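You operate a simulated robot arm through the tools that you are given. There is no shell and no other tool.

Carry out the task below with a simulated robot arm. There is one attempt and no reset: what you move stays moved.

TASK
Stamp one ring in the plain grey saucer and keep it damp in the plaster box.
Fine: use the wooden stamp and put it back; shut the box. Set down upright: wooden stamp.
Where things are to end (x, y in the base frame): plain grey saucer within 0.03 m of [0.8, 0].

The check looks at the end state, three seconds after you hand in, the way a careful person would. Anything else that was tipped, shoved, dropped, spilled or broken makes it a failure.

THE ROBOT
A 7-joint arm with a two-finger parallel gripper, fixed in place. Base frame: the origin is on the floor under the middle of its stand, x ahead of it, y to its left, z up; the work surface is at about z = 0.85. Units: m, rad, N and s.
It reaches about 1.247 m from its shoulder. Its first joint turns from -2.304 to 2.304 rad. Payload 3.91 kg.
The tool frame sits at the grasp point between the pads (the TCP): z along the fingers, y along the line on which they close. The tips reach 0.03 m beyond it. The gripper opens to 0.11 m. The fingers are 0.02 m wide and 0.01 m thick; the gripper's body (0.048 by 0.112 m) begins 0.055 m behind the TCP.
Orientation is that of the tool frame in the base frame, as [roll, pitch, yaw] about the fixed x, y, z axes, in that order (R = Rz(yaw) Ry(pitch) Rx(roll)). With the fingers straight down and closing along the base's y, the tool's x points along the base's -x, its y along +y and its z along -z.

THE INTERFACE
- The arm moves only by the tool nudge_tool. Its argument "deltas" is a list of rows, each a list of 3 entries, a list of its own where there are three numbers: the closure, from 0 (fully open) to 1 (shut), then the shift along the tool's x, y, z in m, then the turn, a rotation vector about the tool's x, y, z in rad. In form: [[gripper, [x, y, z], [ax, ay, az]], ...]. A call has 1 to 20 rows; each row shifts and turns the commanded pose from where the row before left it, along the tool's axes as they then stand. Rows are played at 5 a second. More than 0.05 m and 0.15 rad between two rows, or a gripper value outside its range, and nothing of the call is played. Where a pose cannot be reached the arm comes as near as it can. A force on the tool above 90 N (or 10 N above the force at the start of the call, whichever is more), or a blocked arm, ends the call early, and 0.2 s more pass. Each finger travels about 0.108 m/s and halts on what it meets, pressing with about 30 N; the grip force reading is that of the motor and also rises with nothing between the fingers. The clock runs only during rows and for 0.2 s after the last one: add rows that do not move to give the fingers time. The reply holds the time, the measured pose of the TCP, the force on the tool along the base axes, the opening and the grip force, in the units named above and with some noise, with the torque about the TCP (base axes, N m) and any sound that the robot's microphone picked up, and new pictures: "views" is both (left out), scene, wrist or none.
- Cameras (640 x 400 px; columns grow to the right, rows downward): "scene" is fixed at [0.2209, 0.6387, 1.4585]; the picture's right is [-0.45, -0.89, 0.00], its down [-0.74, 0.37, -0.57] and it looks along [0.51, -0.25, -0.82] (base axes); focal length 232 px, centre (320, 200). "wrist" rides on the gripper at [0.072, 0.017, -0.103] in the tool frame; the picture's right is [-0.23, 0.97, 0.00], its down [-0.76, -0.18, -0.62] and it looks along [-0.61, -0.14, 0.78] (tool axes); focal length 222 px, centre (320, 200). There is no depth. A picture from a camera that has moved, and an enlarged one, comes with that camera's place and axes in the base frame and with its lens. The place of the scene camera against the robot may be out by one fixed shift of up to 0.018 m in any direction.
- inspect(camera, box): a new picture of the part [left, top, right, bottom] of that camera's present view, enlarged. The clock stands still meanwhile.
- finish_job(): hands the job in; it is judged then, once.

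Places have to be worked out from the pictures, the camera data and where the tool is seen. Open the gripper and draw the arm clear of the work before you hand the job in, unless the task says otherwise.

The tools are called by a JSON object that holds its "fn" and its "kwargs". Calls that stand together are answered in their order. nudge_tool: Moves the arm, as the interface text tells. Its arguments: {"type":"object","properties":{"deltas":{"type":"array","items":{"type":"array"}},"views":{"type":"string","enum":["both","scene","wrist","none"]}},"required":["deltas"]} The other tools are called the same way: inspect (camera, box) takes an enlarged picture of a part of a camera's view; finish_job () hands the job in.

At the start:

```text
clock: 0.0
ee_pos: [0.43, 0.2573, 1.1912]
ee_rot: [-3.141, 0.001, -3.141]
contact_force: [-0.1, 0.6, 0.0]
torque: [0.02, -0.03, 0.0]
finger_gap: 0.1099
grip_force: 0.3
```

scene: 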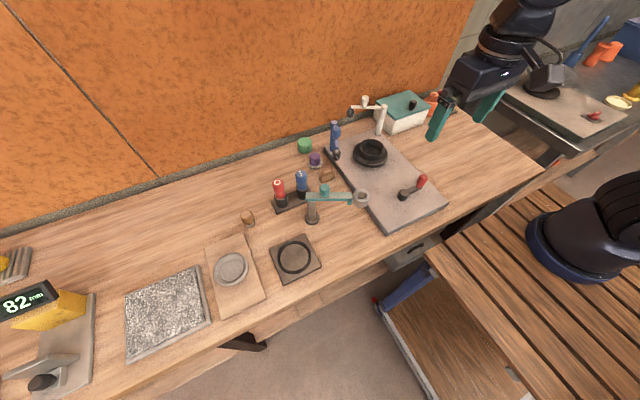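
wrist: 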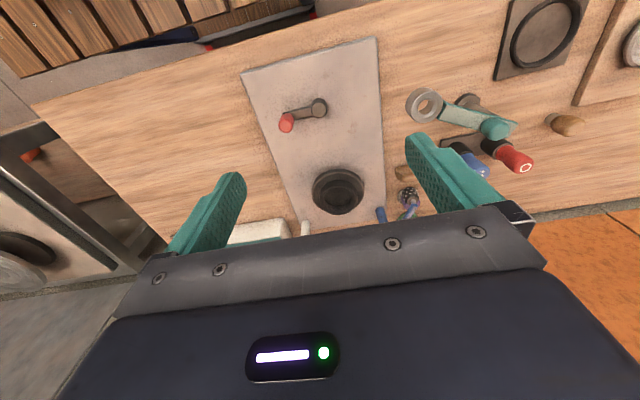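

The pictures show a bench with a board, saucers, stamps, a plaster box and other fixtures. I enlarge several parts of the scene before moving anything.

{"fn": "inspect", "kwargs": {"camera": "scene", "box": [240, 80, 460, 240]}}

{"fn": "inspect", "kwargs": {"camera": "scene", "box": [180, 160, 340, 300]}}

{"fn": "inspect", "kwargs": {"camera": "scene", "box": [0, 220, 280, 400]}}

{"fn": "inspect", "kwargs": {"camera": "scene", "box": [340, 60, 480, 160]}}

{"fn": "inspect", "kwargs": {"camera": "wrist", "box": [220, 0, 640, 260]}}

```text
2.50 times, centred on (350, 160) of scene
camera zoom: at [0.2209, 0.6387, 1.4585], right [-0.45, -0.89, 0.0], down [-0.74, 0.37, -0.57], along [0.51, -0.25, -0.82], focal length 579 px, centre (245, 300)
```

zoom: 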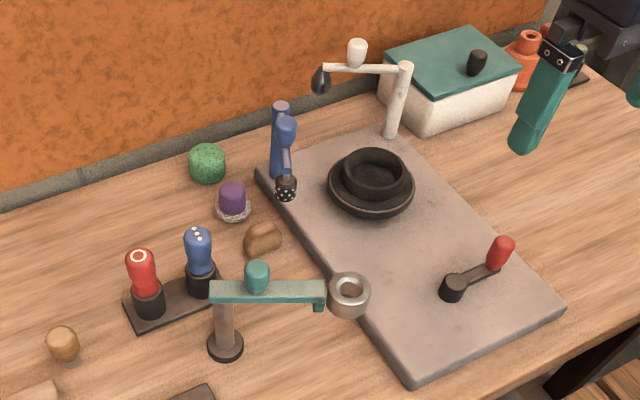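

```text
2.86 times, centred on (260, 230) of scene
camera zoom: at [0.2209, 0.6387, 1.4585], right [-0.45, -0.89, 0.0], down [-0.74, 0.37, -0.57], along [0.51, -0.25, -0.82], focal length 662 px, centre (491, 114)
```

zoom: 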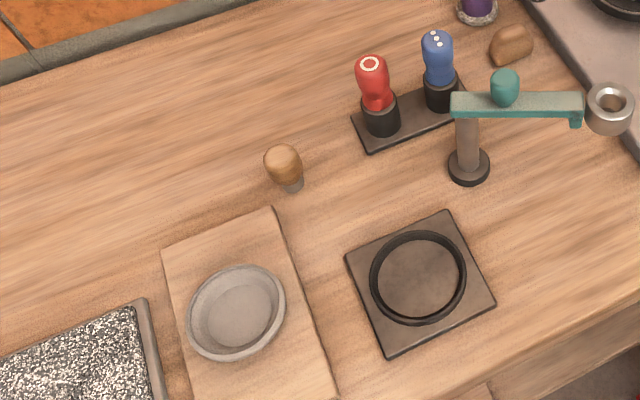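

```text
2.22 times, centred on (140, 310) of scene
camera zoom: at [0.2209, 0.6387, 1.4585], right [-0.45, -0.89, 0.0], down [-0.74, 0.37, -0.57], along [0.51, -0.25, -0.82], focal length 515 px, centre (720, -44)
```

zoom: 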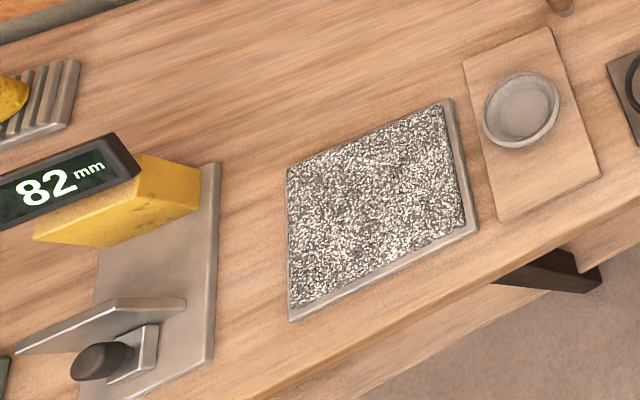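

```text
4.00 times, centred on (410, 110) of scene
camera zoom: at [0.2209, 0.6387, 1.4585], right [-0.45, -0.89, 0.0], down [-0.74, 0.37, -0.57], along [0.51, -0.25, -0.82], focal length 927 px, centre (-40, 560)
```

zoom: 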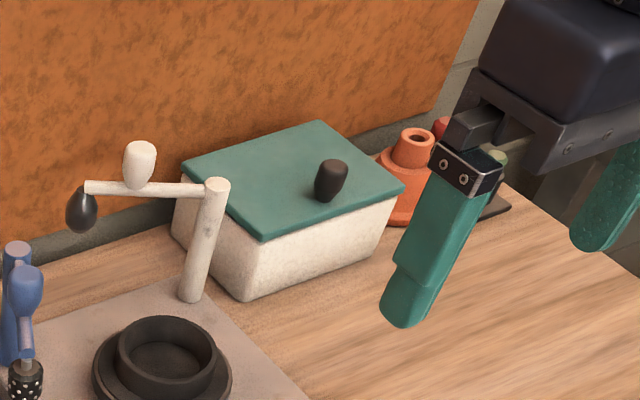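

```text
1.52 times, centred on (430, 130) of wrist
camera zoom: at [0.3578, 0.274, 1.2958], right [0.23, 0.97, 0.0], down [0.76, -0.18, 0.62], along [0.61, -0.14, -0.78], focal length 338 px, centre (152, 307)
```

zoom: 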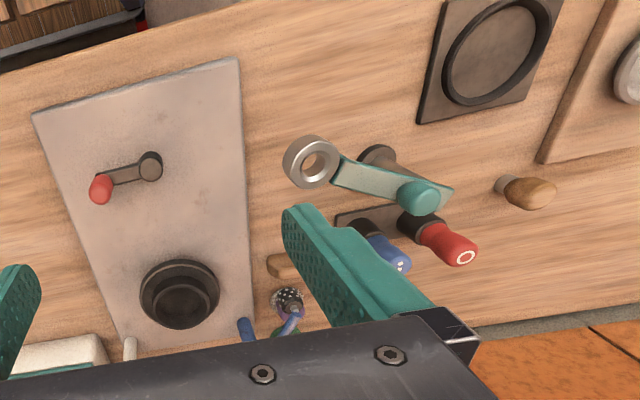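

The box with the teal lid is near (0.80, 0.0), which is the target. The saucer is near (0.49, 0.75) and the wooden stamp near (0.63, 0.68). I move the arm up high to look at the saucer and stamp with the wrist camera.

{"fn": "nudge_tool", "kwargs": {"deltas": [[0, [0, 0.05, 0], [0, 0, 0]], [0, [0, 0.05, 0], [0, 0, 0]], [0, [0, 0.05, 0], [0, 0, 0]], [0, [0, 0.05, 0], [0, 0, 0]], [0, [0, 0.05, 0], [0, 0, 0]], [0, [0, 0.05, 0], [0, 0, 0]], [0, [0, 0.04, 0], [0, 0, 0]], [0, [0, 0, 0], [0, 0, 0]]], "views": "both"}}

```text
clock: 1.8
ee_pos: [0.4296, 0.5965, 1.1908]
ee_rot: [3.14, 0.0, 3.141]
contact_force: [-0.3, 0.4, 0.6]
torque: [0.04, 0.01, -0.03]
finger_gap: 0.1097
grip_force: 0.1
camera wrist: at [0.3581, 0.614, 1.2945], right [0.23, 0.97, 0.0], down [0.76, -0.18, 0.62], along [0.61, -0.14, -0.78], focal length 222 px, centre (320, 200)
```

scene: 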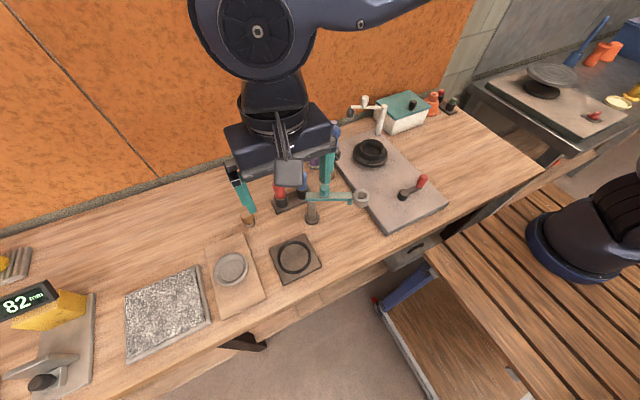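
wrist: 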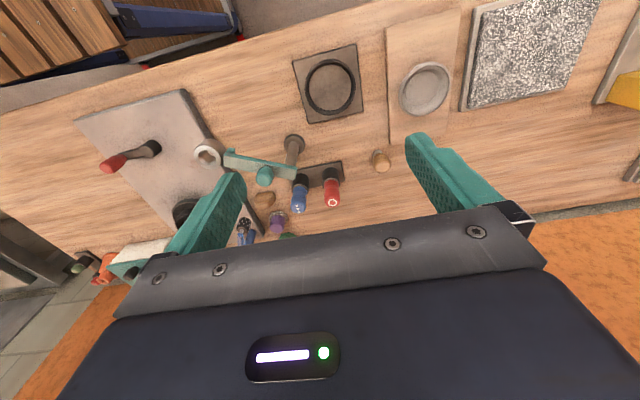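

The saucer, the stamps and the ring pad are in the wrist view. I enlarge them.

{"fn": "inspect", "kwargs": {"camera": "wrist", "box": [280, 30, 470, 220]}}

{"fn": "inspect", "kwargs": {"camera": "wrist", "box": [80, 90, 300, 290]}}

{"fn": "inspect", "kwargs": {"camera": "scene", "box": [340, 60, 480, 160]}}

{"fn": "inspect", "kwargs": {"camera": "wrist", "box": [370, 0, 480, 110]}}

```text
2.11 times, centred on (375, 125) of wrist
camera zoom: at [0.3581, 0.614, 1.2945], right [0.23, 0.97, 0.0], down [0.76, -0.18, 0.62], along [0.61, -0.14, -0.78], focal length 468 px, centre (204, 358)
```

zoom: 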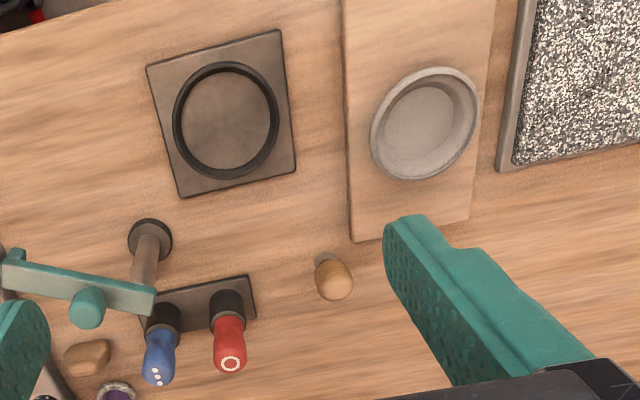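

```text
2.00 times, centred on (190, 190) of wrist
camera zoom: at [0.3581, 0.614, 1.2945], right [0.23, 0.97, 0.0], down [0.76, -0.18, 0.62], along [0.61, -0.14, -0.78], focal length 444 px, centre (580, 220)
```

zoom: 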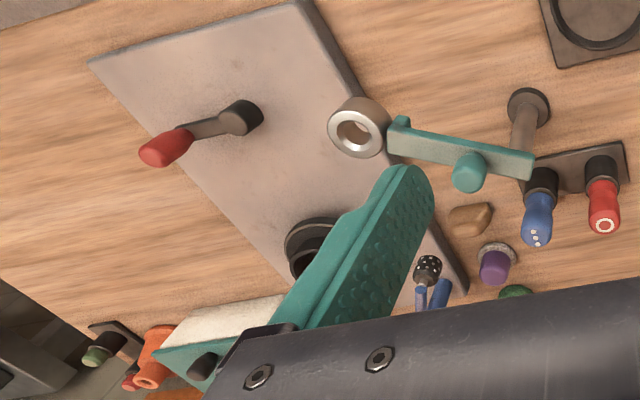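

```text
4.00 times, centred on (410, 110) of scene
camera zoom: at [0.2209, 0.6387, 1.4585], right [-0.45, -0.89, 0.0], down [-0.74, 0.37, -0.57], along [0.51, -0.25, -0.82], focal length 927 px, centre (-40, 560)
```

zoom: 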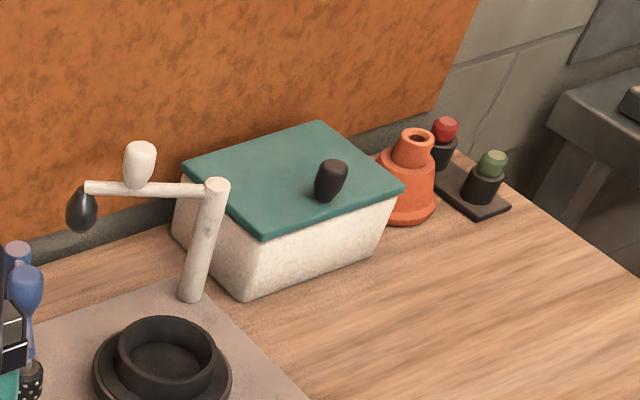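

```text
3.64 times, centred on (425, 55) of wrist
camera zoom: at [0.3581, 0.614, 1.2945], right [0.23, 0.97, 0.0], down [0.76, -0.18, 0.62], along [0.61, -0.14, -0.78], focal length 808 px, centre (-62, 727)
```

zoom: 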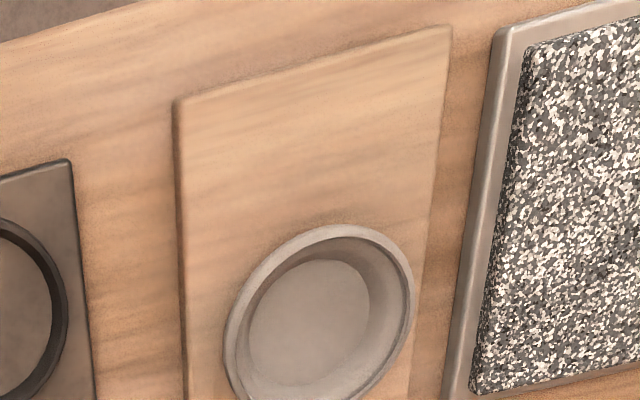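

The saucer lies on a wooden bat and the wooden stamp stands upright by itself on the table. The lid knob sits off-centre, so I go over for a close look at the box to see how the lid opens.

{"fn": "nudge_tool", "kwargs": {"deltas": [[0, [-0.018, -0.043, 0], [0, 0, 0]], [0, [-0.018, -0.043, 0], [0, 0, 0]], [0, [-0.018, -0.043, 0], [0, 0, 0]], [0, [-0.018, -0.043, 0], [0, 0, 0]], [0, [-0.018, -0.043, 0], [0, 0, 0]], [0, [-0.018, -0.043, 0], [0, 0, 0]], [0, [-0.018, -0.043, 0], [0, 0, 0]], [0, [-0.018, -0.043, 0], [0, 0, 0]], [0, [-0.018, -0.043, 0], [0, 0, 0]], [0, [-0.018, -0.043, 0], [0, 0, 0]], [0, [-0.018, -0.043, 0], [0, 0, 0]], [0, [-0.018, -0.043, 0], [0, 0, 0]], [0, [-0.018, -0.043, 0], [0, 0, 0]], [0, [0, 0, 0], [0, 0, 0]]], "views": "both"}}

```text
clock: 4.8
ee_pos: [0.6616, 0.0348, 1.1926]
ee_rot: [-3.141, 0.0, 3.141]
contact_force: [0.0, -0.4, 1.4]
torque: [0.0, 0.01, -0.03]
finger_gap: 0.1098
grip_force: 0.0
camera wrist: at [0.5907, 0.0531, 1.2964], right [0.23, 0.97, 0.0], down [0.76, -0.18, 0.62], along [0.61, -0.14, -0.78], focal length 222 px, centre (320, 200)
```

scene: 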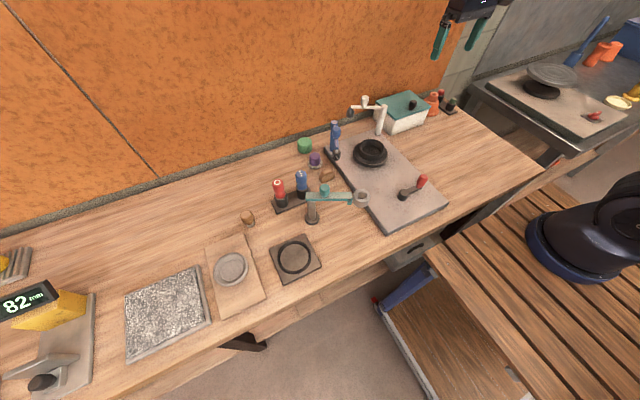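
wrist: 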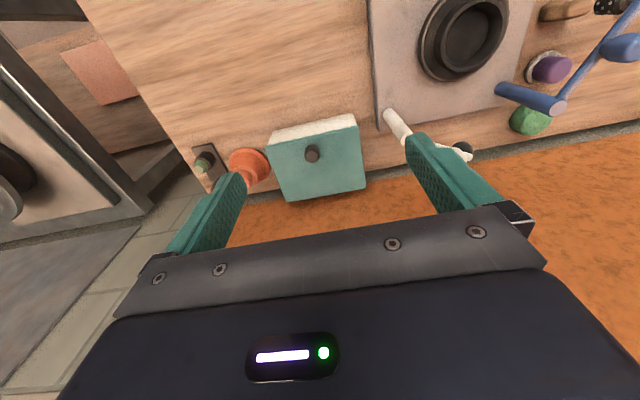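

{"fn": "inspect", "kwargs": {"camera": "wrist", "box": [220, 90, 420, 220]}}

{"fn": "inspect", "kwargs": {"camera": "wrist", "box": [360, 0, 640, 170]}}

{"fn": "inspect", "kwargs": {"camera": "scene", "box": [330, 70, 480, 170]}}

{"fn": "inspect", "kwargs": {"camera": "scene", "box": [210, 150, 340, 240]}}

```text
3.08 times, centred on (320, 155) of wrist
camera zoom: at [0.5907, 0.0531, 1.2964], right [0.23, 0.97, 0.0], down [0.76, -0.18, 0.62], along [0.61, -0.14, -0.78], focal length 684 px, centre (320, 338)
```

zoom: 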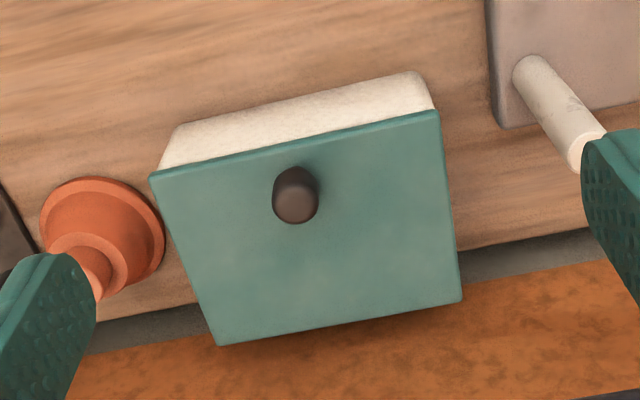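

```text
2.29 times, centred on (500, 85) of wrist
camera zoom: at [0.5907, 0.0531, 1.2964], right [0.23, 0.97, 0.0], down [0.76, -0.18, 0.62], along [0.61, -0.14, -0.78], focal length 508 px, centre (-91, 463)
```

zoom: 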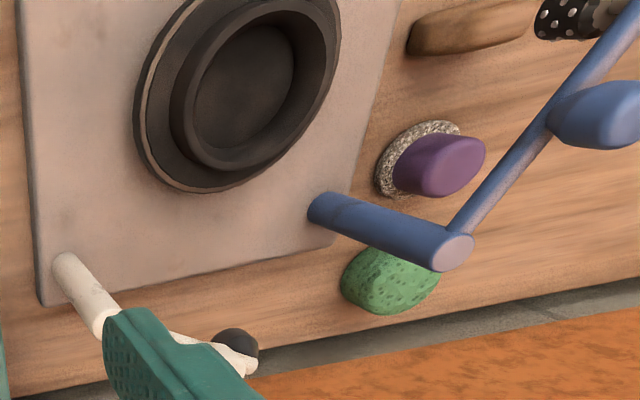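

```text
4.00 times, centred on (405, 120) of scene
camera zoom: at [0.2209, 0.6387, 1.4585], right [-0.45, -0.89, 0.0], down [-0.74, 0.37, -0.57], along [0.51, -0.25, -0.82], focal length 927 px, centre (-20, 520)
```

zoom: 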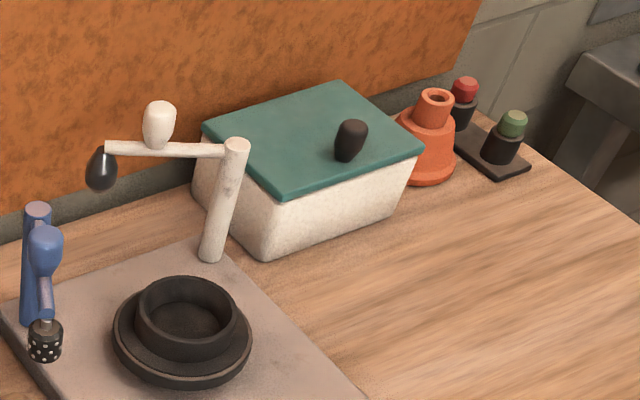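

```text
4.44 times, centred on (275, 195) of scene
camera zoom: at [0.2209, 0.6387, 1.4585], right [-0.45, -0.89, 0.0], down [-0.74, 0.37, -0.57], along [0.51, -0.25, -0.82], focal length 1030 px, centre (520, 222)
```

zoom: 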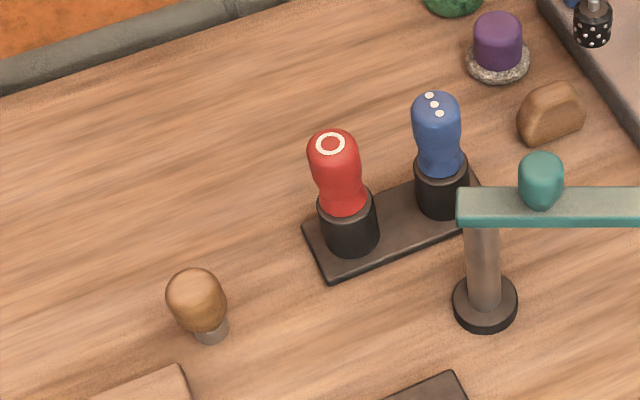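

The lid top is at about z = 0.95 and spans x 0.73–0.855, y −0.074–0.085. The knob is near (0.750, 0.004), close to the robot-side edge, so a hinge at the back is likely. I move above the knob with the fingers half closed to check alignment.

{"fn": "nudge_tool", "kwargs": {"deltas": [[0.2, [-0.0225, -0.0077, 0.033], [0, 0, 0]], [0.4, [-0.0225, -0.0077, 0.033], [0, 0, 0]], [0.4, [-0.0225, -0.0077, 0.033], [0, 0, 0]], [0.4, [-0.0225, -0.0077, 0.033], [0, 0, 0]], [0.4, [0, 0, 0], [0, 0, 0]]], "views": "both"}}

```text
clock: 6.0
ee_pos: [0.7529, 0.0061, 1.0594]
ee_rot: [3.14, 0.002, -3.141]
contact_force: [-0.9, 0.6, -0.3]
torque: [0.01, -0.01, 0.04]
finger_gap: 0.0659
grip_force: 0.0
camera wrist: at [0.6815, 0.0236, 1.1623], right [0.23, 0.97, 0.0], down [0.76, -0.18, 0.62], along [0.61, -0.14, -0.78], focal length 222 px, centre (320, 200)
```

scene: 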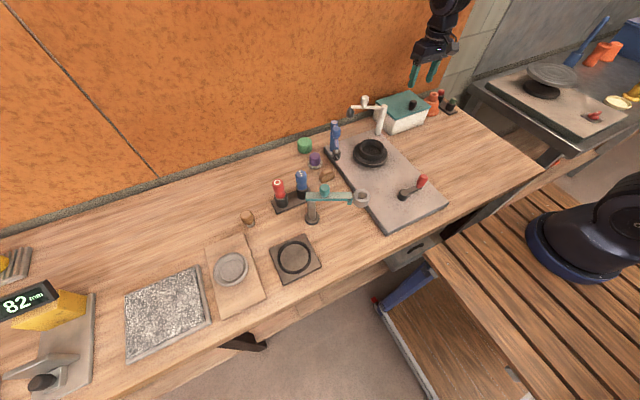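
wrist: 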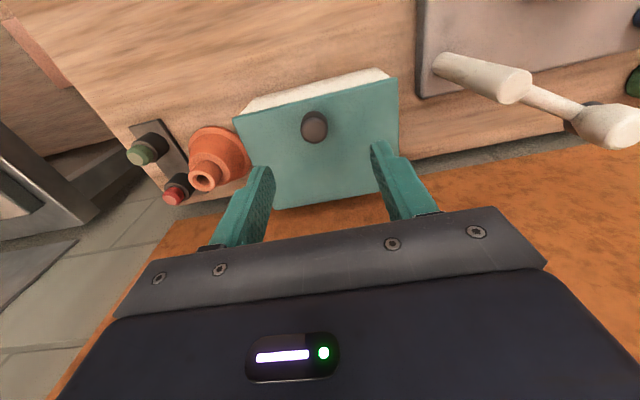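

The knob top is at about (0.747, 0.004), nearly centred between the fingers. I lower until the tips are just above the lid and close on the knob.

{"fn": "nudge_tool", "kwargs": {"deltas": [[0.4, [0.003, -0.001, 0.03], [0, 0, 0]], [0.4, [0.002, -0.001, 0.03], [0, 0, 0]], [0.4, [0, 0, 0.011], [0, 0, 0]], [0.4, [0, 0, 0], [0, 0, 0]]], "views": "both"}}

```text
clock: 7.0
ee_pos: [0.7492, 0.0052, 0.9882]
ee_rot: [-3.142, 0.0, 3.141]
contact_force: [-0.3, -0.3, -0.7]
torque: [0.02, 0.0, -0.02]
finger_gap: 0.066
grip_force: 0.2
camera wrist: at [0.677, 0.0222, 1.0922], right [0.23, 0.97, 0.0], down [0.76, -0.18, 0.62], along [0.61, -0.14, -0.78], focal length 222 px, centre (320, 200)
```

scene: 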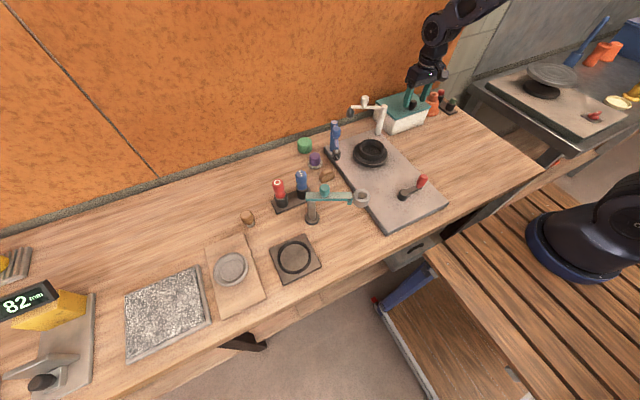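
wrist: 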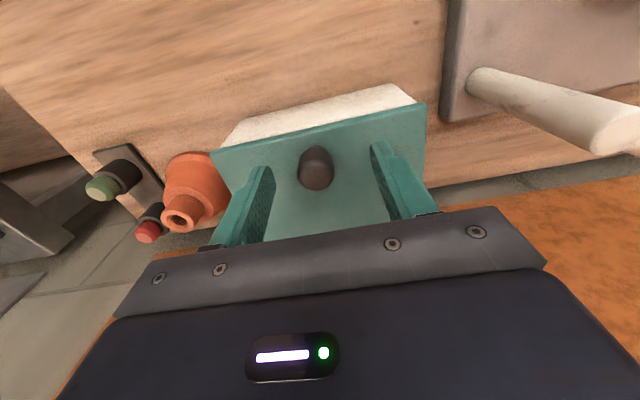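

The knob stands between the fingers, a few mm toward the robot. I shift 3 mm and close on it.

{"fn": "nudge_tool", "kwargs": {"deltas": [[0.4, [0.003, -0.001, 0.001], [0, 0, 0]], [0.7, [0, 0, 0], [0, 0, 0]], [1.0, [0, 0, 0], [0, 0, 0]], [1.0, [0, 0, 0], [0, 0, 0]], [1.0, [0, 0, 0], [0, 0, 0]]], "views": "wrist"}}

```text
clock: 8.2
ee_pos: [0.7458, 0.0001, 0.9875]
ee_rot: [-3.141, 0.001, 3.14]
contact_force: [-2.8, -41.9, -1.4]
torque: [-1.05, 0.11, -0.47]
finger_gap: 0.0253
grip_force: 45.2
camera wrist: at [0.6741, 0.0179, 1.0913], right [0.23, 0.97, 0.0], down [0.76, -0.18, 0.62], along [0.61, -0.14, -0.78], focal length 222 px, centre (320, 200)
```

wrist: 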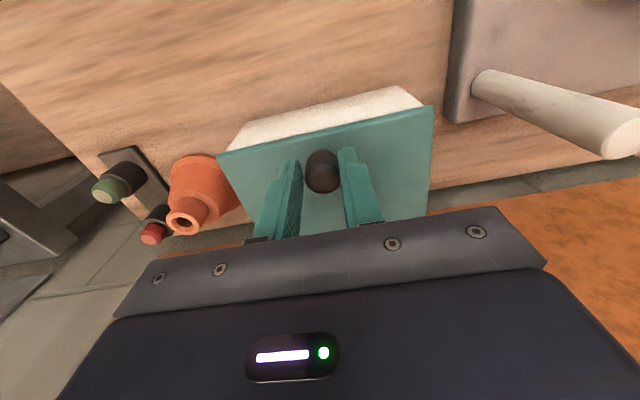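

One finger met the knob first and the tool is being pushed toward −y by about 42 N. I shift the command about 4 mm toward −y to relieve the side load.

{"fn": "nudge_tool", "kwargs": {"deltas": [[1.0, [0, -0.004, 0], [0, 0, 0]], [1.0, [0, 0, 0], [0, 0, 0]]], "views": "both"}}

```text
clock: 8.8
ee_pos: [0.7448, 0.0005, 0.9872]
ee_rot: [3.141, -0.002, -3.141]
contact_force: [1.4, -17.3, -3.5]
torque: [-0.6, 0.33, -0.14]
finger_gap: 0.0254
grip_force: 44.9
camera wrist: at [0.6739, 0.0175, 1.0912], right [0.23, 0.97, 0.0], down [0.76, -0.18, 0.62], along [0.61, -0.14, -0.78], focal length 222 px, centre (320, 200)
```

scene: 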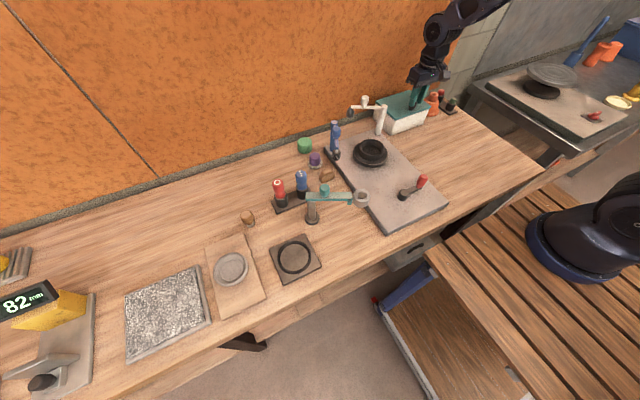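
wrist: 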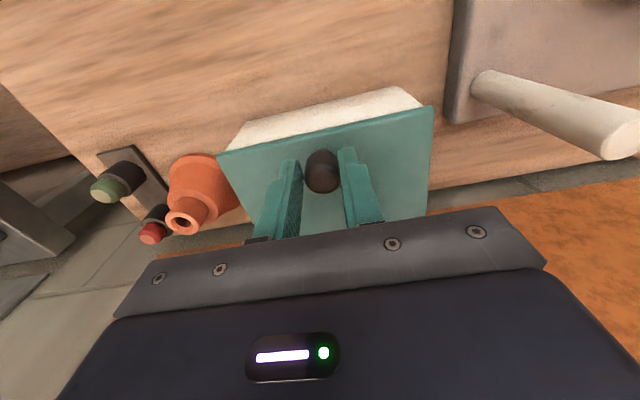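

The side load has dropped to −17 N, so I shift another 2.5 mm.

{"fn": "nudge_tool", "kwargs": {"deltas": [[1.0, [0, -0.0025, 0], [0, 0, 0]], [1.0, [0, 0, 0], [0, 0, 0]]], "views": "none"}}

```text
clock: 9.4
ee_pos: [0.7458, -0.0, 0.988]
ee_rot: [3.14, 0.001, -3.138]
contact_force: [-1.3, 21.5, -2.8]
torque: [0.52, 0.22, 0.26]
finger_gap: 0.0254
grip_force: 45.3
```

The side load has swung to +21 N, so the knob sits at y ≈ 0.000. I centre the command and lift about 1 cm as a test to see whether the lid hinges or comes free.

{"fn": "nudge_tool", "kwargs": {"deltas": [[1.0, [0, 0.0013, 0], [0, 0, 0]], [1.0, [0, 0, -0.004], [0, 0, 0]], [1.0, [-0.001, 0, -0.004], [0, 0, 0]], [1.0, [0, 0, 0], [0, 0, 0]]], "views": "both"}}

{"fn": "inspect", "kwargs": {"camera": "scene", "box": [340, 60, 480, 160]}}

```text
clock: 10.4
ee_pos: [0.7485, -0.0002, 0.997]
ee_rot: [3.141, 0.002, -3.14]
contact_force: [21.6, 30.8, -18.0]
torque: [0.83, 0.58, 0.14]
finger_gap: 0.0249
grip_force: 44.9
camera wrist: at [0.6763, 0.0175, 1.0991], right [0.23, 0.97, 0.0], down [0.76, -0.18, 0.62], along [0.61, -0.14, -0.78], focal length 222 px, centre (320, 200)
```

scene: 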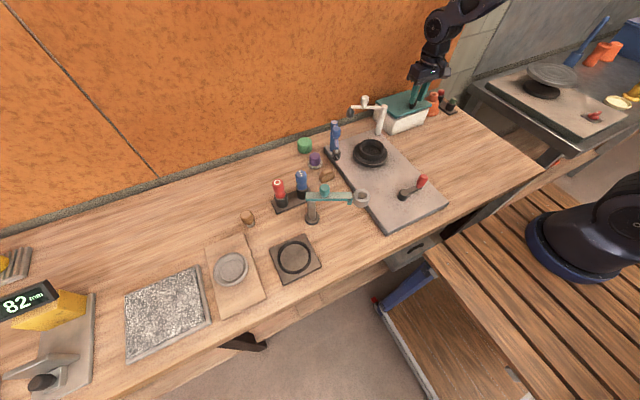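
wrist: 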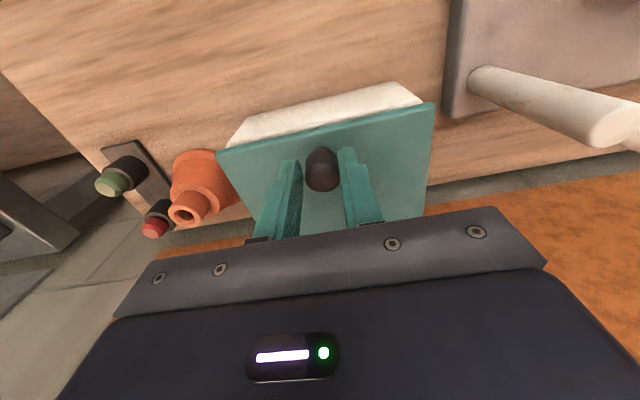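

```text
4.00 times, centred on (410, 110) of scene
camera zoom: at [0.2209, 0.6387, 1.4585], right [-0.45, -0.89, 0.0], down [-0.74, 0.37, -0.57], along [0.51, -0.25, -0.82], focal length 927 px, centre (-40, 560)
```

zoom: 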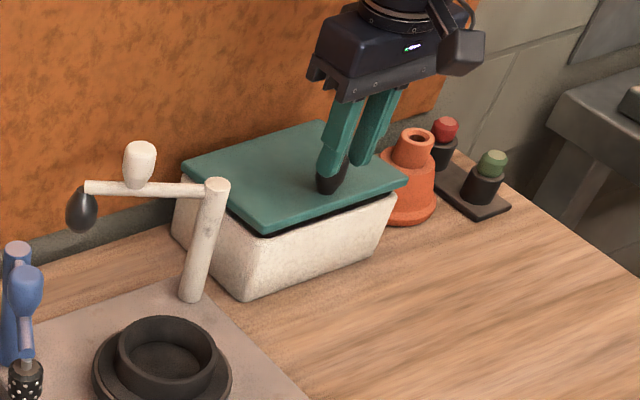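

A dark gap has opened at the front while the back edge stays put, so the lid is hinged at the back near x = 0.855. I follow the hinge arc upward with the tool vertical, letting the knob pivot between the pads.

{"fn": "nudge_tool", "kwargs": {"deltas": [[0.9, [-0.0062, 0.001, -0.0134], [0, 0, 0]], [0.9, [-0.0081, 0, -0.0147], [0, 0, 0]], [0.9, [-0.0103, 0, -0.0133], [0, 0, 0]], [0.9, [0, 0, 0], [0, 0, 0]]], "views": "both"}}

{"fn": "inspect", "kwargs": {"camera": "scene", "box": [340, 60, 480, 160]}}

```text
clock: 11.4
ee_pos: [0.7674, 0.0007, 1.0385]
ee_rot: [3.141, -0.003, -3.141]
contact_force: [-29.1, 16.1, 11.3]
torque: [0.43, 2.05, 0.34]
finger_gap: 0.0224
grip_force: 44.8
camera wrist: at [0.6967, 0.0176, 1.141], right [0.23, 0.97, 0.0], down [0.76, -0.18, 0.62], along [0.61, -0.14, -0.78], focal length 222 px, centre (320, 200)
```

scene: 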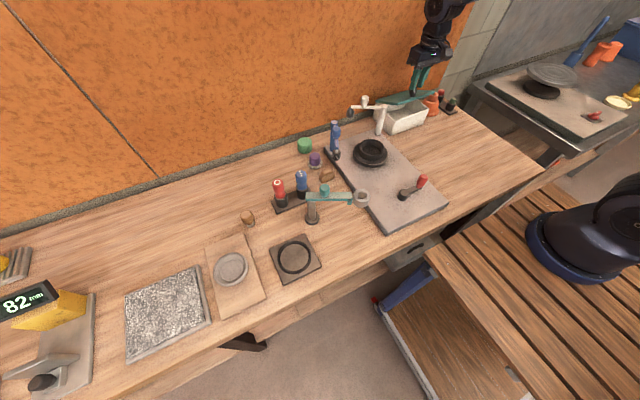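
wrist: 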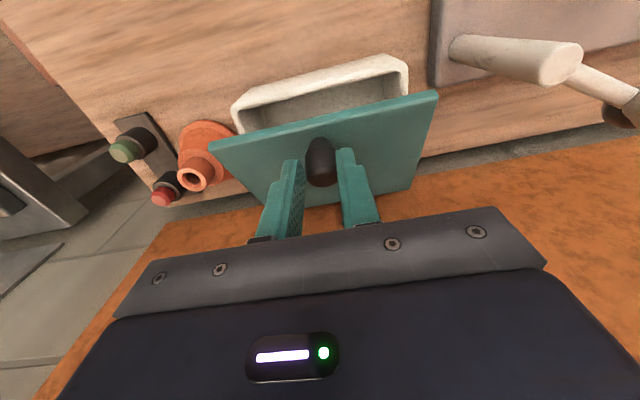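

```text
4.00 times, centred on (410, 110) of scene
camera zoom: at [0.2209, 0.6387, 1.4585], right [-0.45, -0.89, 0.0], down [-0.74, 0.37, -0.57], along [0.51, -0.25, -0.82], focal length 927 px, centre (-40, 560)
```

zoom: 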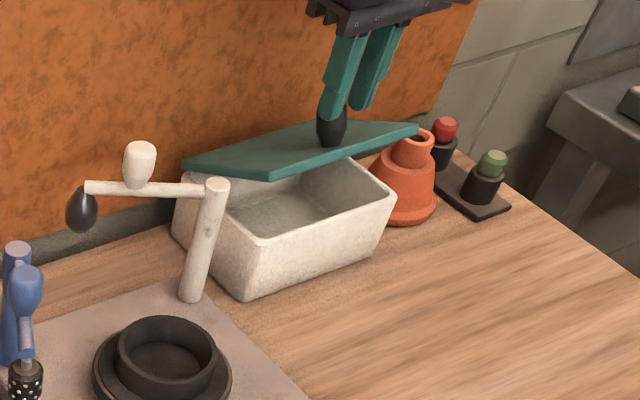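

The front edge is about 5 cm up (θ ≈ 0.42), but the pads have slid up to the knob's rounded top because the tool did not turn with the lid. I lower the lid gently back and will grip again with the fingers horizontal, so the tool can turn with the lid.

{"fn": "nudge_tool", "kwargs": {"deltas": [[0.9, [0.0132, 0, 0.0101], [0, 0, 0]], [0.9, [0.0075, 0, 0.015], [0, 0, 0]], [0.9, [0.0051, 0, 0.014], [0, 0, 0]], [0.9, [0, 0, 0], [0, 0, 0]]], "views": "both"}}

{"fn": "inspect", "kwargs": {"camera": "scene", "box": [340, 60, 480, 160]}}

```text
clock: 12.4
ee_pos: [0.7417, 0.0004, 0.9976]
ee_rot: [-3.141, -0.002, -3.141]
contact_force: [-47.2, 11.1, 19.1]
torque: [0.31, 0.88, 0.2]
finger_gap: 0.0199
grip_force: 45.2
camera wrist: at [0.6711, 0.0176, 1.102], right [0.23, 0.97, 0.0], down [0.76, -0.18, 0.62], along [0.61, -0.14, -0.78], focal length 222 px, centre (320, 200)
```

scene: 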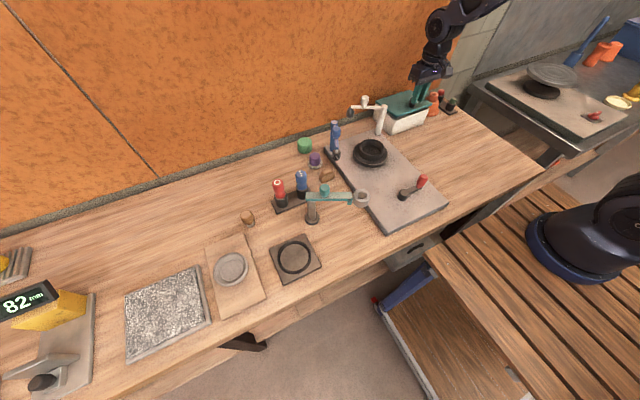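
wrist: 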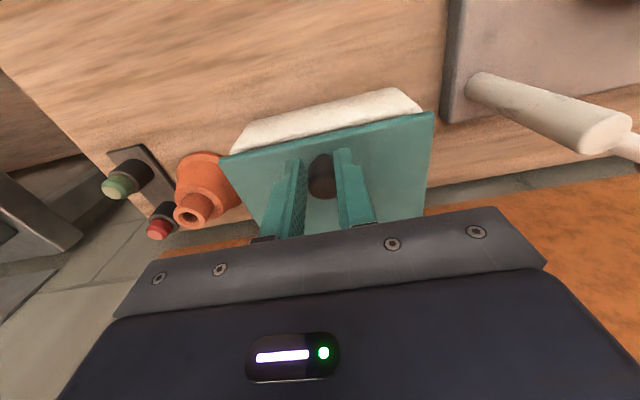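

```text
4.00 times, centred on (410, 110) of scene
camera zoom: at [0.2209, 0.6387, 1.4585], right [-0.45, -0.89, 0.0], down [-0.74, 0.37, -0.57], along [0.51, -0.25, -0.82], focal length 927 px, centre (-40, 560)
```

zoom: 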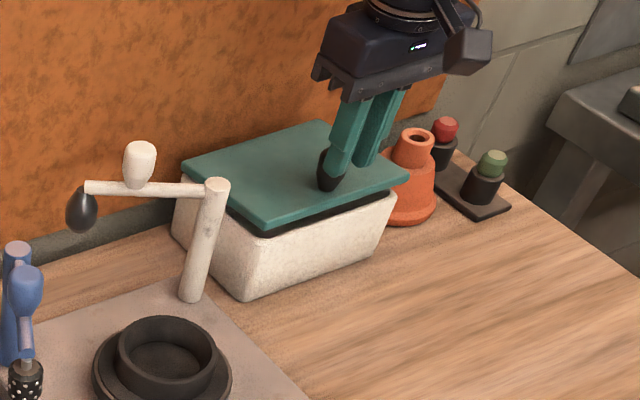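

The lid is almost closed, with a gap of roughly 1 cm. I ease it the rest of the way down and relieve the x load.

{"fn": "nudge_tool", "kwargs": {"deltas": [[0.9, [0.003, 0, 0.004], [0, 0, 0]], [0.9, [0.002, 0, 0.004], [0, 0, 0]], [0.9, [0, 0, 0.002], [0, 0, 0]]], "views": "wrist"}}

{"fn": "inspect", "kwargs": {"camera": "scene", "box": [340, 60, 480, 160]}}

```text
clock: 13.2
ee_pos: [0.7391, 0.0002, 0.9882]
ee_rot: [-3.141, 0.002, -3.142]
contact_force: [-23.6, 9.4, 17.3]
torque: [0.32, -0.61, 0.11]
finger_gap: 0.0199
grip_force: 45.3
camera wrist: at [0.6673, 0.0176, 1.0921], right [0.23, 0.97, 0.0], down [0.76, -0.18, 0.62], along [0.61, -0.14, -0.78], focal length 222 px, centre (320, 200)
```

wrist: 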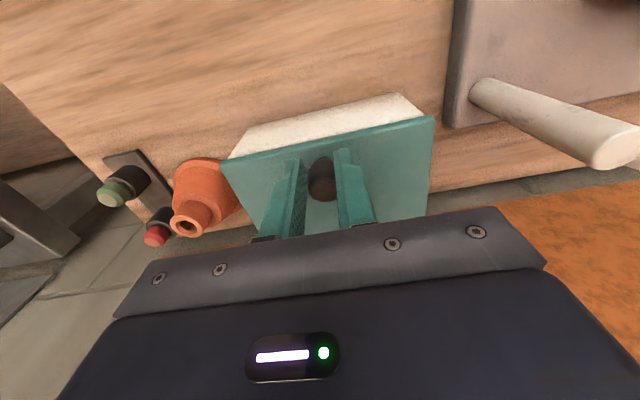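

```text
4.00 times, centred on (410, 110) of scene
camera zoom: at [0.2209, 0.6387, 1.4585], right [-0.45, -0.89, 0.0], down [-0.74, 0.37, -0.57], along [0.51, -0.25, -0.82], focal length 927 px, centre (-40, 560)
```

zoom: 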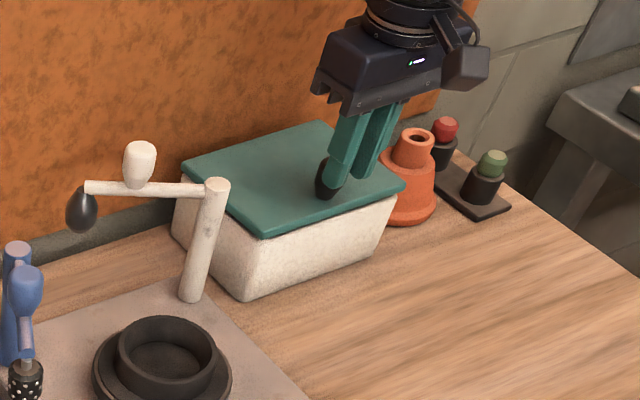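

The lid is back down. I release the knob and lift away before turning the tool horizontal.

{"fn": "nudge_tool", "kwargs": {"deltas": [[0.7, [0, 0, 0], [0, 0, 0]], [0.4, [0, 0, 0], [0, 0, 0]], [0.4, [0, 0, -0.03], [0, 0, 0]], [0.4, [0, 0, -0.04], [0, 0, 0]], [0.4, [0.04, 0, -0.02], [0, 0, 0]], [0.4, [0.04, 0, 0], [0, 0, 0]], [0.4, [0.04, 0, 0], [0, 0, 0]], [0.4, [0.04, 0, 0], [0, 0, 0]], [0.4, [0.02, 0, 0], [0, 0, 0]], [0.4, [0, 0, 0], [0, 0, 0]]], "views": "both"}}

{"fn": "inspect", "kwargs": {"camera": "scene", "box": [340, 60, 480, 160]}}

```text
clock: 15.4
ee_pos: [0.5606, -0.0008, 1.0789]
ee_rot: [-3.141, 0.0, -3.141]
contact_force: [-0.1, 0.1, -0.3]
torque: [0.01, 0.02, -0.03]
finger_gap: 0.0659
grip_force: 0.0
camera wrist: at [0.4883, 0.017, 1.1815], right [0.23, 0.97, 0.0], down [0.76, -0.18, 0.62], along [0.61, -0.14, -0.78], focal length 222 px, centre (320, 200)
```

scene: 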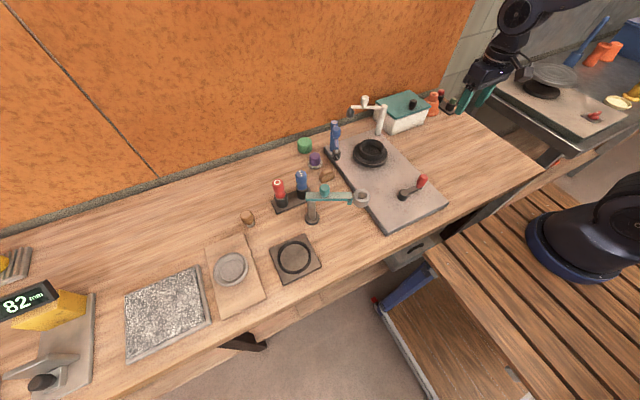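
wrist: 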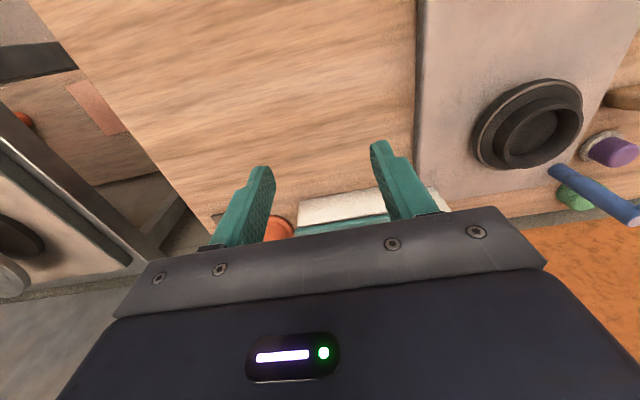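

```text
4.00 times, centred on (410, 110) of scene
camera zoom: at [0.2209, 0.6387, 1.4585], right [-0.45, -0.89, 0.0], down [-0.74, 0.37, -0.57], along [0.51, -0.25, -0.82], focal length 927 px, centre (-40, 560)
```

zoom: 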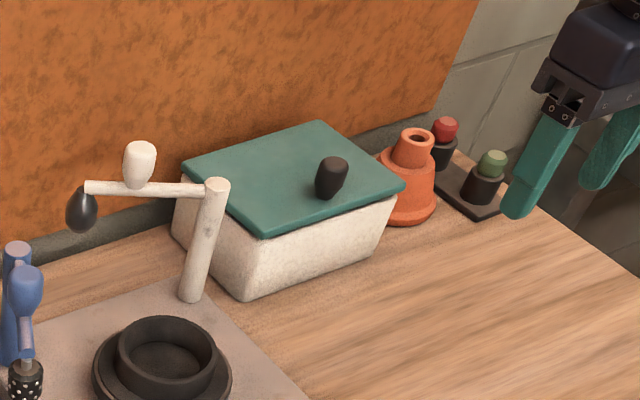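

The lid looks shut again and the box has not moved. At a safe distance in front I pitch the tool about −85° so the fingers point toward +x.

{"fn": "nudge_tool", "kwargs": {"deltas": [[0.4, [-0.035, 0.0008, 0], [0, 0, 0]], [0.4, [-0.035, 0, 0], [0, 0, 0]], [0.4, [0, 0, 0], [0, -0.148, 0]], [0.4, [0, 0, 0], [0, -0.148, 0]], [0.4, [0, 0, 0], [0, -0.148, 0]], [0.4, [0, 0, 0], [0, -0.148, 0]], [0.4, [0, 0, 0], [0, -0.148, 0]], [0.4, [0, 0, 0], [0, -0.148, 0]], [0.4, [0, 0, 0], [0, -0.148, 0]], [0.4, [0, 0, 0], [0, -0.148, 0]], [0.4, [0, 0, 0], [0, -0.148, 0]], [0.4, [0, 0, 0], [0, -0.148, 0]], [0.4, [0, 0, 0], [0, 0, 0]]], "views": "both"}}

```text
clock: 18.2
ee_pos: [0.7044, 0.0123, 1.1056]
ee_rot: [-2.977, 1.395, -3.006]
contact_force: [0.2, -0.1, -0.4]
torque: [-0.01, 0.0, 0.01]
finger_gap: 0.066
grip_force: 0.0
out of reach, approached as far as the arm can: row 8, 9, 10, 11, 12
camera wrist: at [0.5911, 0.0313, 1.0508], right [0.06, 0.98, 0.2], down [-0.49, -0.14, 0.86], along [0.87, -0.15, 0.47], focal length 222 px, centre (320, 200)
```

scene: 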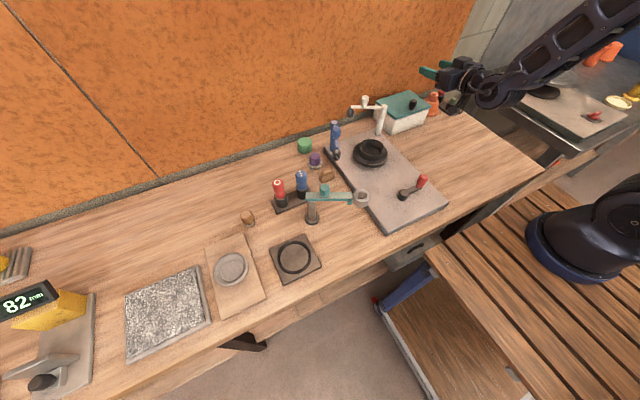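
wrist: 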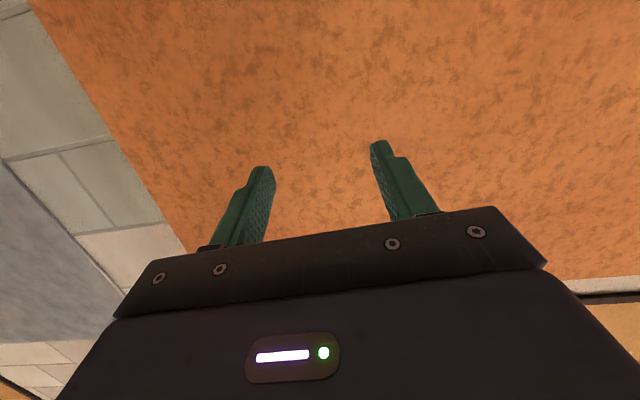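

At that distance a horizontal tool is out of reach because it is too near the base. I move the command forward about 8 cm and check whether the pose is met there, still well above the lid.

{"fn": "nudge_tool", "kwargs": {"deltas": [[0.4, [0, 0, 0.04], [0, 0, 0]], [0.4, [0, 0, 0.04], [0, 0, 0]], [0.4, [0, 0, 0], [0, 0, 0]]], "views": "scene"}}

```text
clock: 19.0
ee_pos: [0.785, 0.0104, 1.0916]
ee_rot: [-2.976, 1.397, -3.004]
contact_force: [0.2, -0.2, 0.2]
torque: [0.0, -0.02, 0.0]
finger_gap: 0.066
grip_force: 0.0
```

scene: 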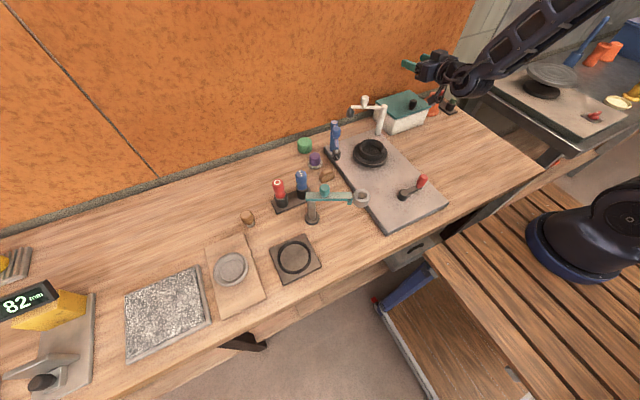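

The pose is now met at (0.785, 0.010, 1.092), with the fingers about 10° below horizontal. I come straight down over the knob, part way first, to check alignment.

{"fn": "nudge_tool", "kwargs": {"deltas": [[0.4, [0.04, -0.004, -0.0086], [0, 0, 0]], [0.4, [0.04, -0.0039, -0.0086], [0, 0, 0]], [0.4, [0.01, 0, 0], [0, 0, 0]], [0.4, [0, 0, 0], [0, 0, 0]]], "views": "both"}}

{"fn": "inspect", "kwargs": {"camera": "scene", "box": [340, 60, 480, 160]}}

```text
clock: 20.0
ee_pos: [0.7489, 0.0005, 1.0043]
ee_rot: [-2.975, 1.397, -3.003]
contact_force: [0.7, 0.3, 1.3]
torque: [0.0, 0.02, -0.02]
finger_gap: 0.0658
grip_force: 0.0
camera wrist: at [0.6365, 0.019, 0.9508], right [0.06, 0.98, 0.2], down [-0.49, -0.14, 0.86], along [0.87, -0.15, 0.47], focal length 222 px, centre (320, 200)
```

scene: 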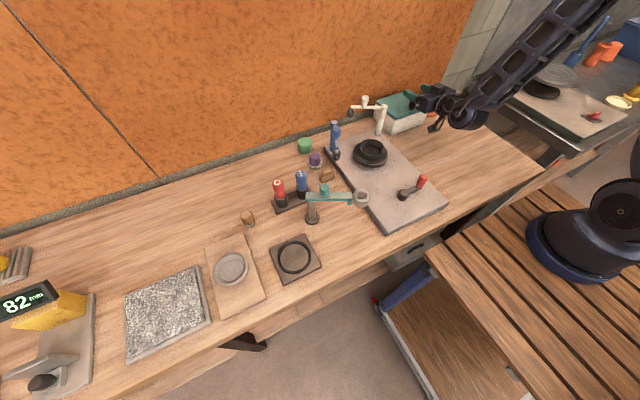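
wrist: 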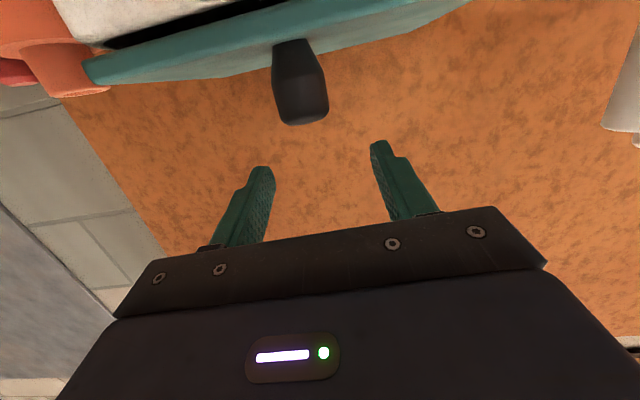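

```text
4.00 times, centred on (410, 110) of scene
camera zoom: at [0.2209, 0.6387, 1.4585], right [-0.45, -0.89, 0.0], down [-0.74, 0.37, -0.57], along [0.51, -0.25, -0.82], focal length 927 px, centre (-40, 560)
```

zoom: 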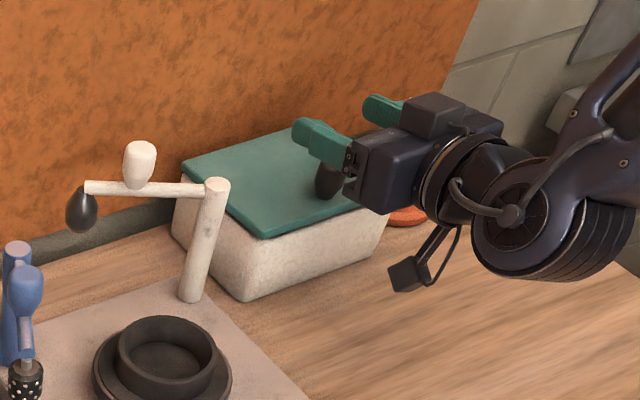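

The wrist view shows the knob lower than I had assumed, with a narrow base and a bulge near its top. I enlarge it to work out its true height before going down.

{"fn": "inspect", "kwargs": {"camera": "wrist", "box": [180, 0, 420, 150]}}

```text
2.67 times, centred on (300, 75) of wrist
camera zoom: at [0.6365, 0.019, 0.9508], right [0.06, 0.98, 0.2], down [-0.49, -0.14, 0.86], along [0.87, -0.15, 0.47], focal length 592 px, centre (373, 533)
```

zoom: 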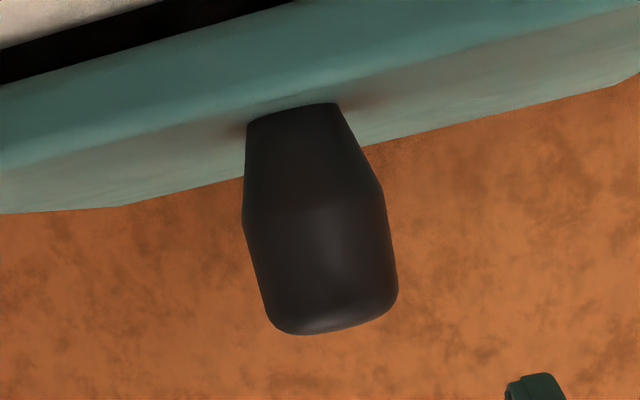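

Using wrist views only, the lid top is at z ≈ 0.935 and the lid is centred near (0.80, 0.003). The knob is at (0.756, 0.001), z 0.935–0.969, so the scene camera's shift had misled me. I lower the horizontal fingers to straddle it at z ≈ 0.955.

{"fn": "nudge_tool", "kwargs": {"deltas": [[0.4, [0.024, 0.001, 0.008], [0, 0, 0]], [0.4, [0.023, 0.001, 0.0076], [0, 0, 0]], [0.4, [0, 0, 0], [0, 0, 0]]], "views": "wrist"}}

{"fn": "inspect", "kwargs": {"camera": "scene", "box": [340, 60, 480, 160]}}

{"fn": "inspect", "kwargs": {"camera": "wrist", "box": [200, 50, 440, 250]}}

```text
clock: 20.8
ee_pos: [0.756, 0.0028, 0.9907]
ee_rot: [-2.975, 1.395, -3.006]
contact_force: [0.2, -0.3, -0.1]
torque: [-0.01, 0.03, -0.01]
finger_gap: 0.066
grip_force: 0.0
out of reach, approached as far as the arm can: row 1, 2
camera wrist: at [0.6429, 0.0218, 0.9374], right [0.07, 0.98, 0.2], down [-0.49, -0.14, 0.86], along [0.87, -0.15, 0.47], focal length 222 px, centre (320, 200)
```

wrist: 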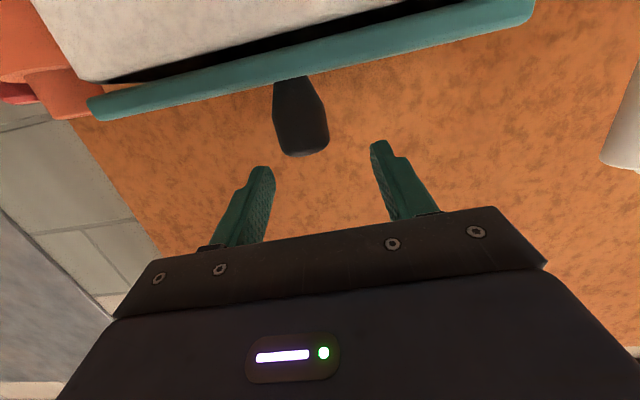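

```text
4.00 times, centred on (410, 110) of scene
camera zoom: at [0.2209, 0.6387, 1.4585], right [-0.45, -0.89, 0.0], down [-0.74, 0.37, -0.57], along [0.51, -0.25, -0.82], focal length 927 px, centre (-40, 560)
```

zoom: 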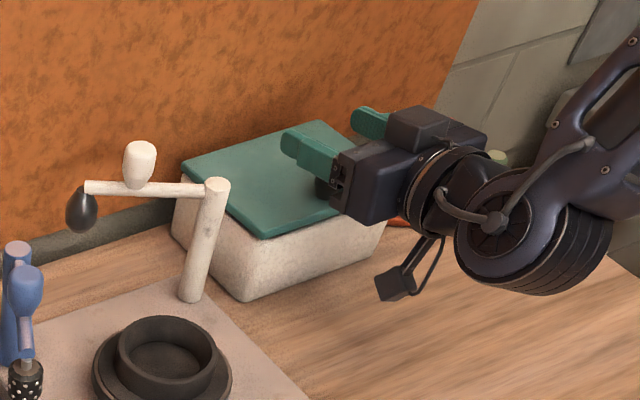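

```text
2.00 times, centred on (320, 150) of wrist
camera zoom: at [0.6429, 0.0218, 0.9374], right [0.07, 0.98, 0.2], down [-0.49, -0.14, 0.86], along [0.87, -0.15, 0.47], focal length 444 px, centre (320, 300)
```

zoom: 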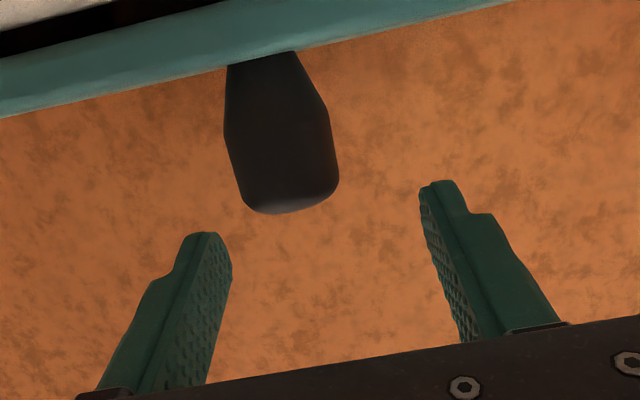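

The horizontal pose cannot reach lower than z ≈ 0.99. I tilt the fingers about 20° steeper, to roughly 60° of pitch, straighten the small roll and yaw error, and check reach again.

{"fn": "nudge_tool", "kwargs": {"deltas": [[0.4, [0, 0, -0.012], [-0.03, 0.14, 0.0237]], [0.4, [0, 0, 0], [0, 0.148, 0]], [0.4, [0, 0, 0], [0, 0.06, 0]], [0.4, [0, 0, 0], [0, 0, 0]]], "views": "wrist"}}

```text
clock: 21.8
ee_pos: [0.7449, 0.0028, 0.9922]
ee_rot: [3.138, 1.049, 3.136]
contact_force: [0.1, 0.1, 0.0]
torque: [0.04, -0.01, 0.0]
finger_gap: 0.0661
grip_force: 0.0
camera wrist: at [0.6206, 0.021, 0.9817], right [0.11, 0.97, 0.2], down [-0.16, -0.18, 0.97], along [0.98, -0.14, 0.14], focal length 222 px, centre (320, 200)
```

wrist: 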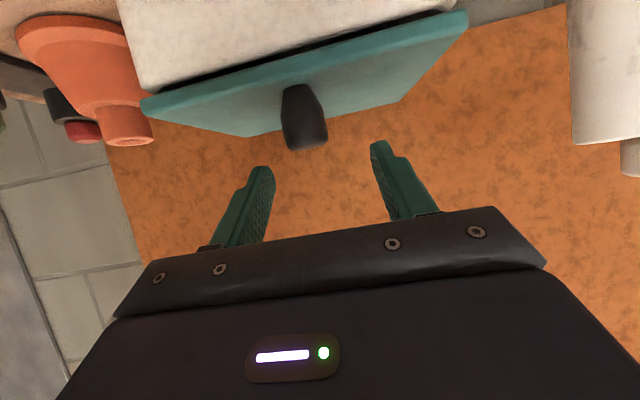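

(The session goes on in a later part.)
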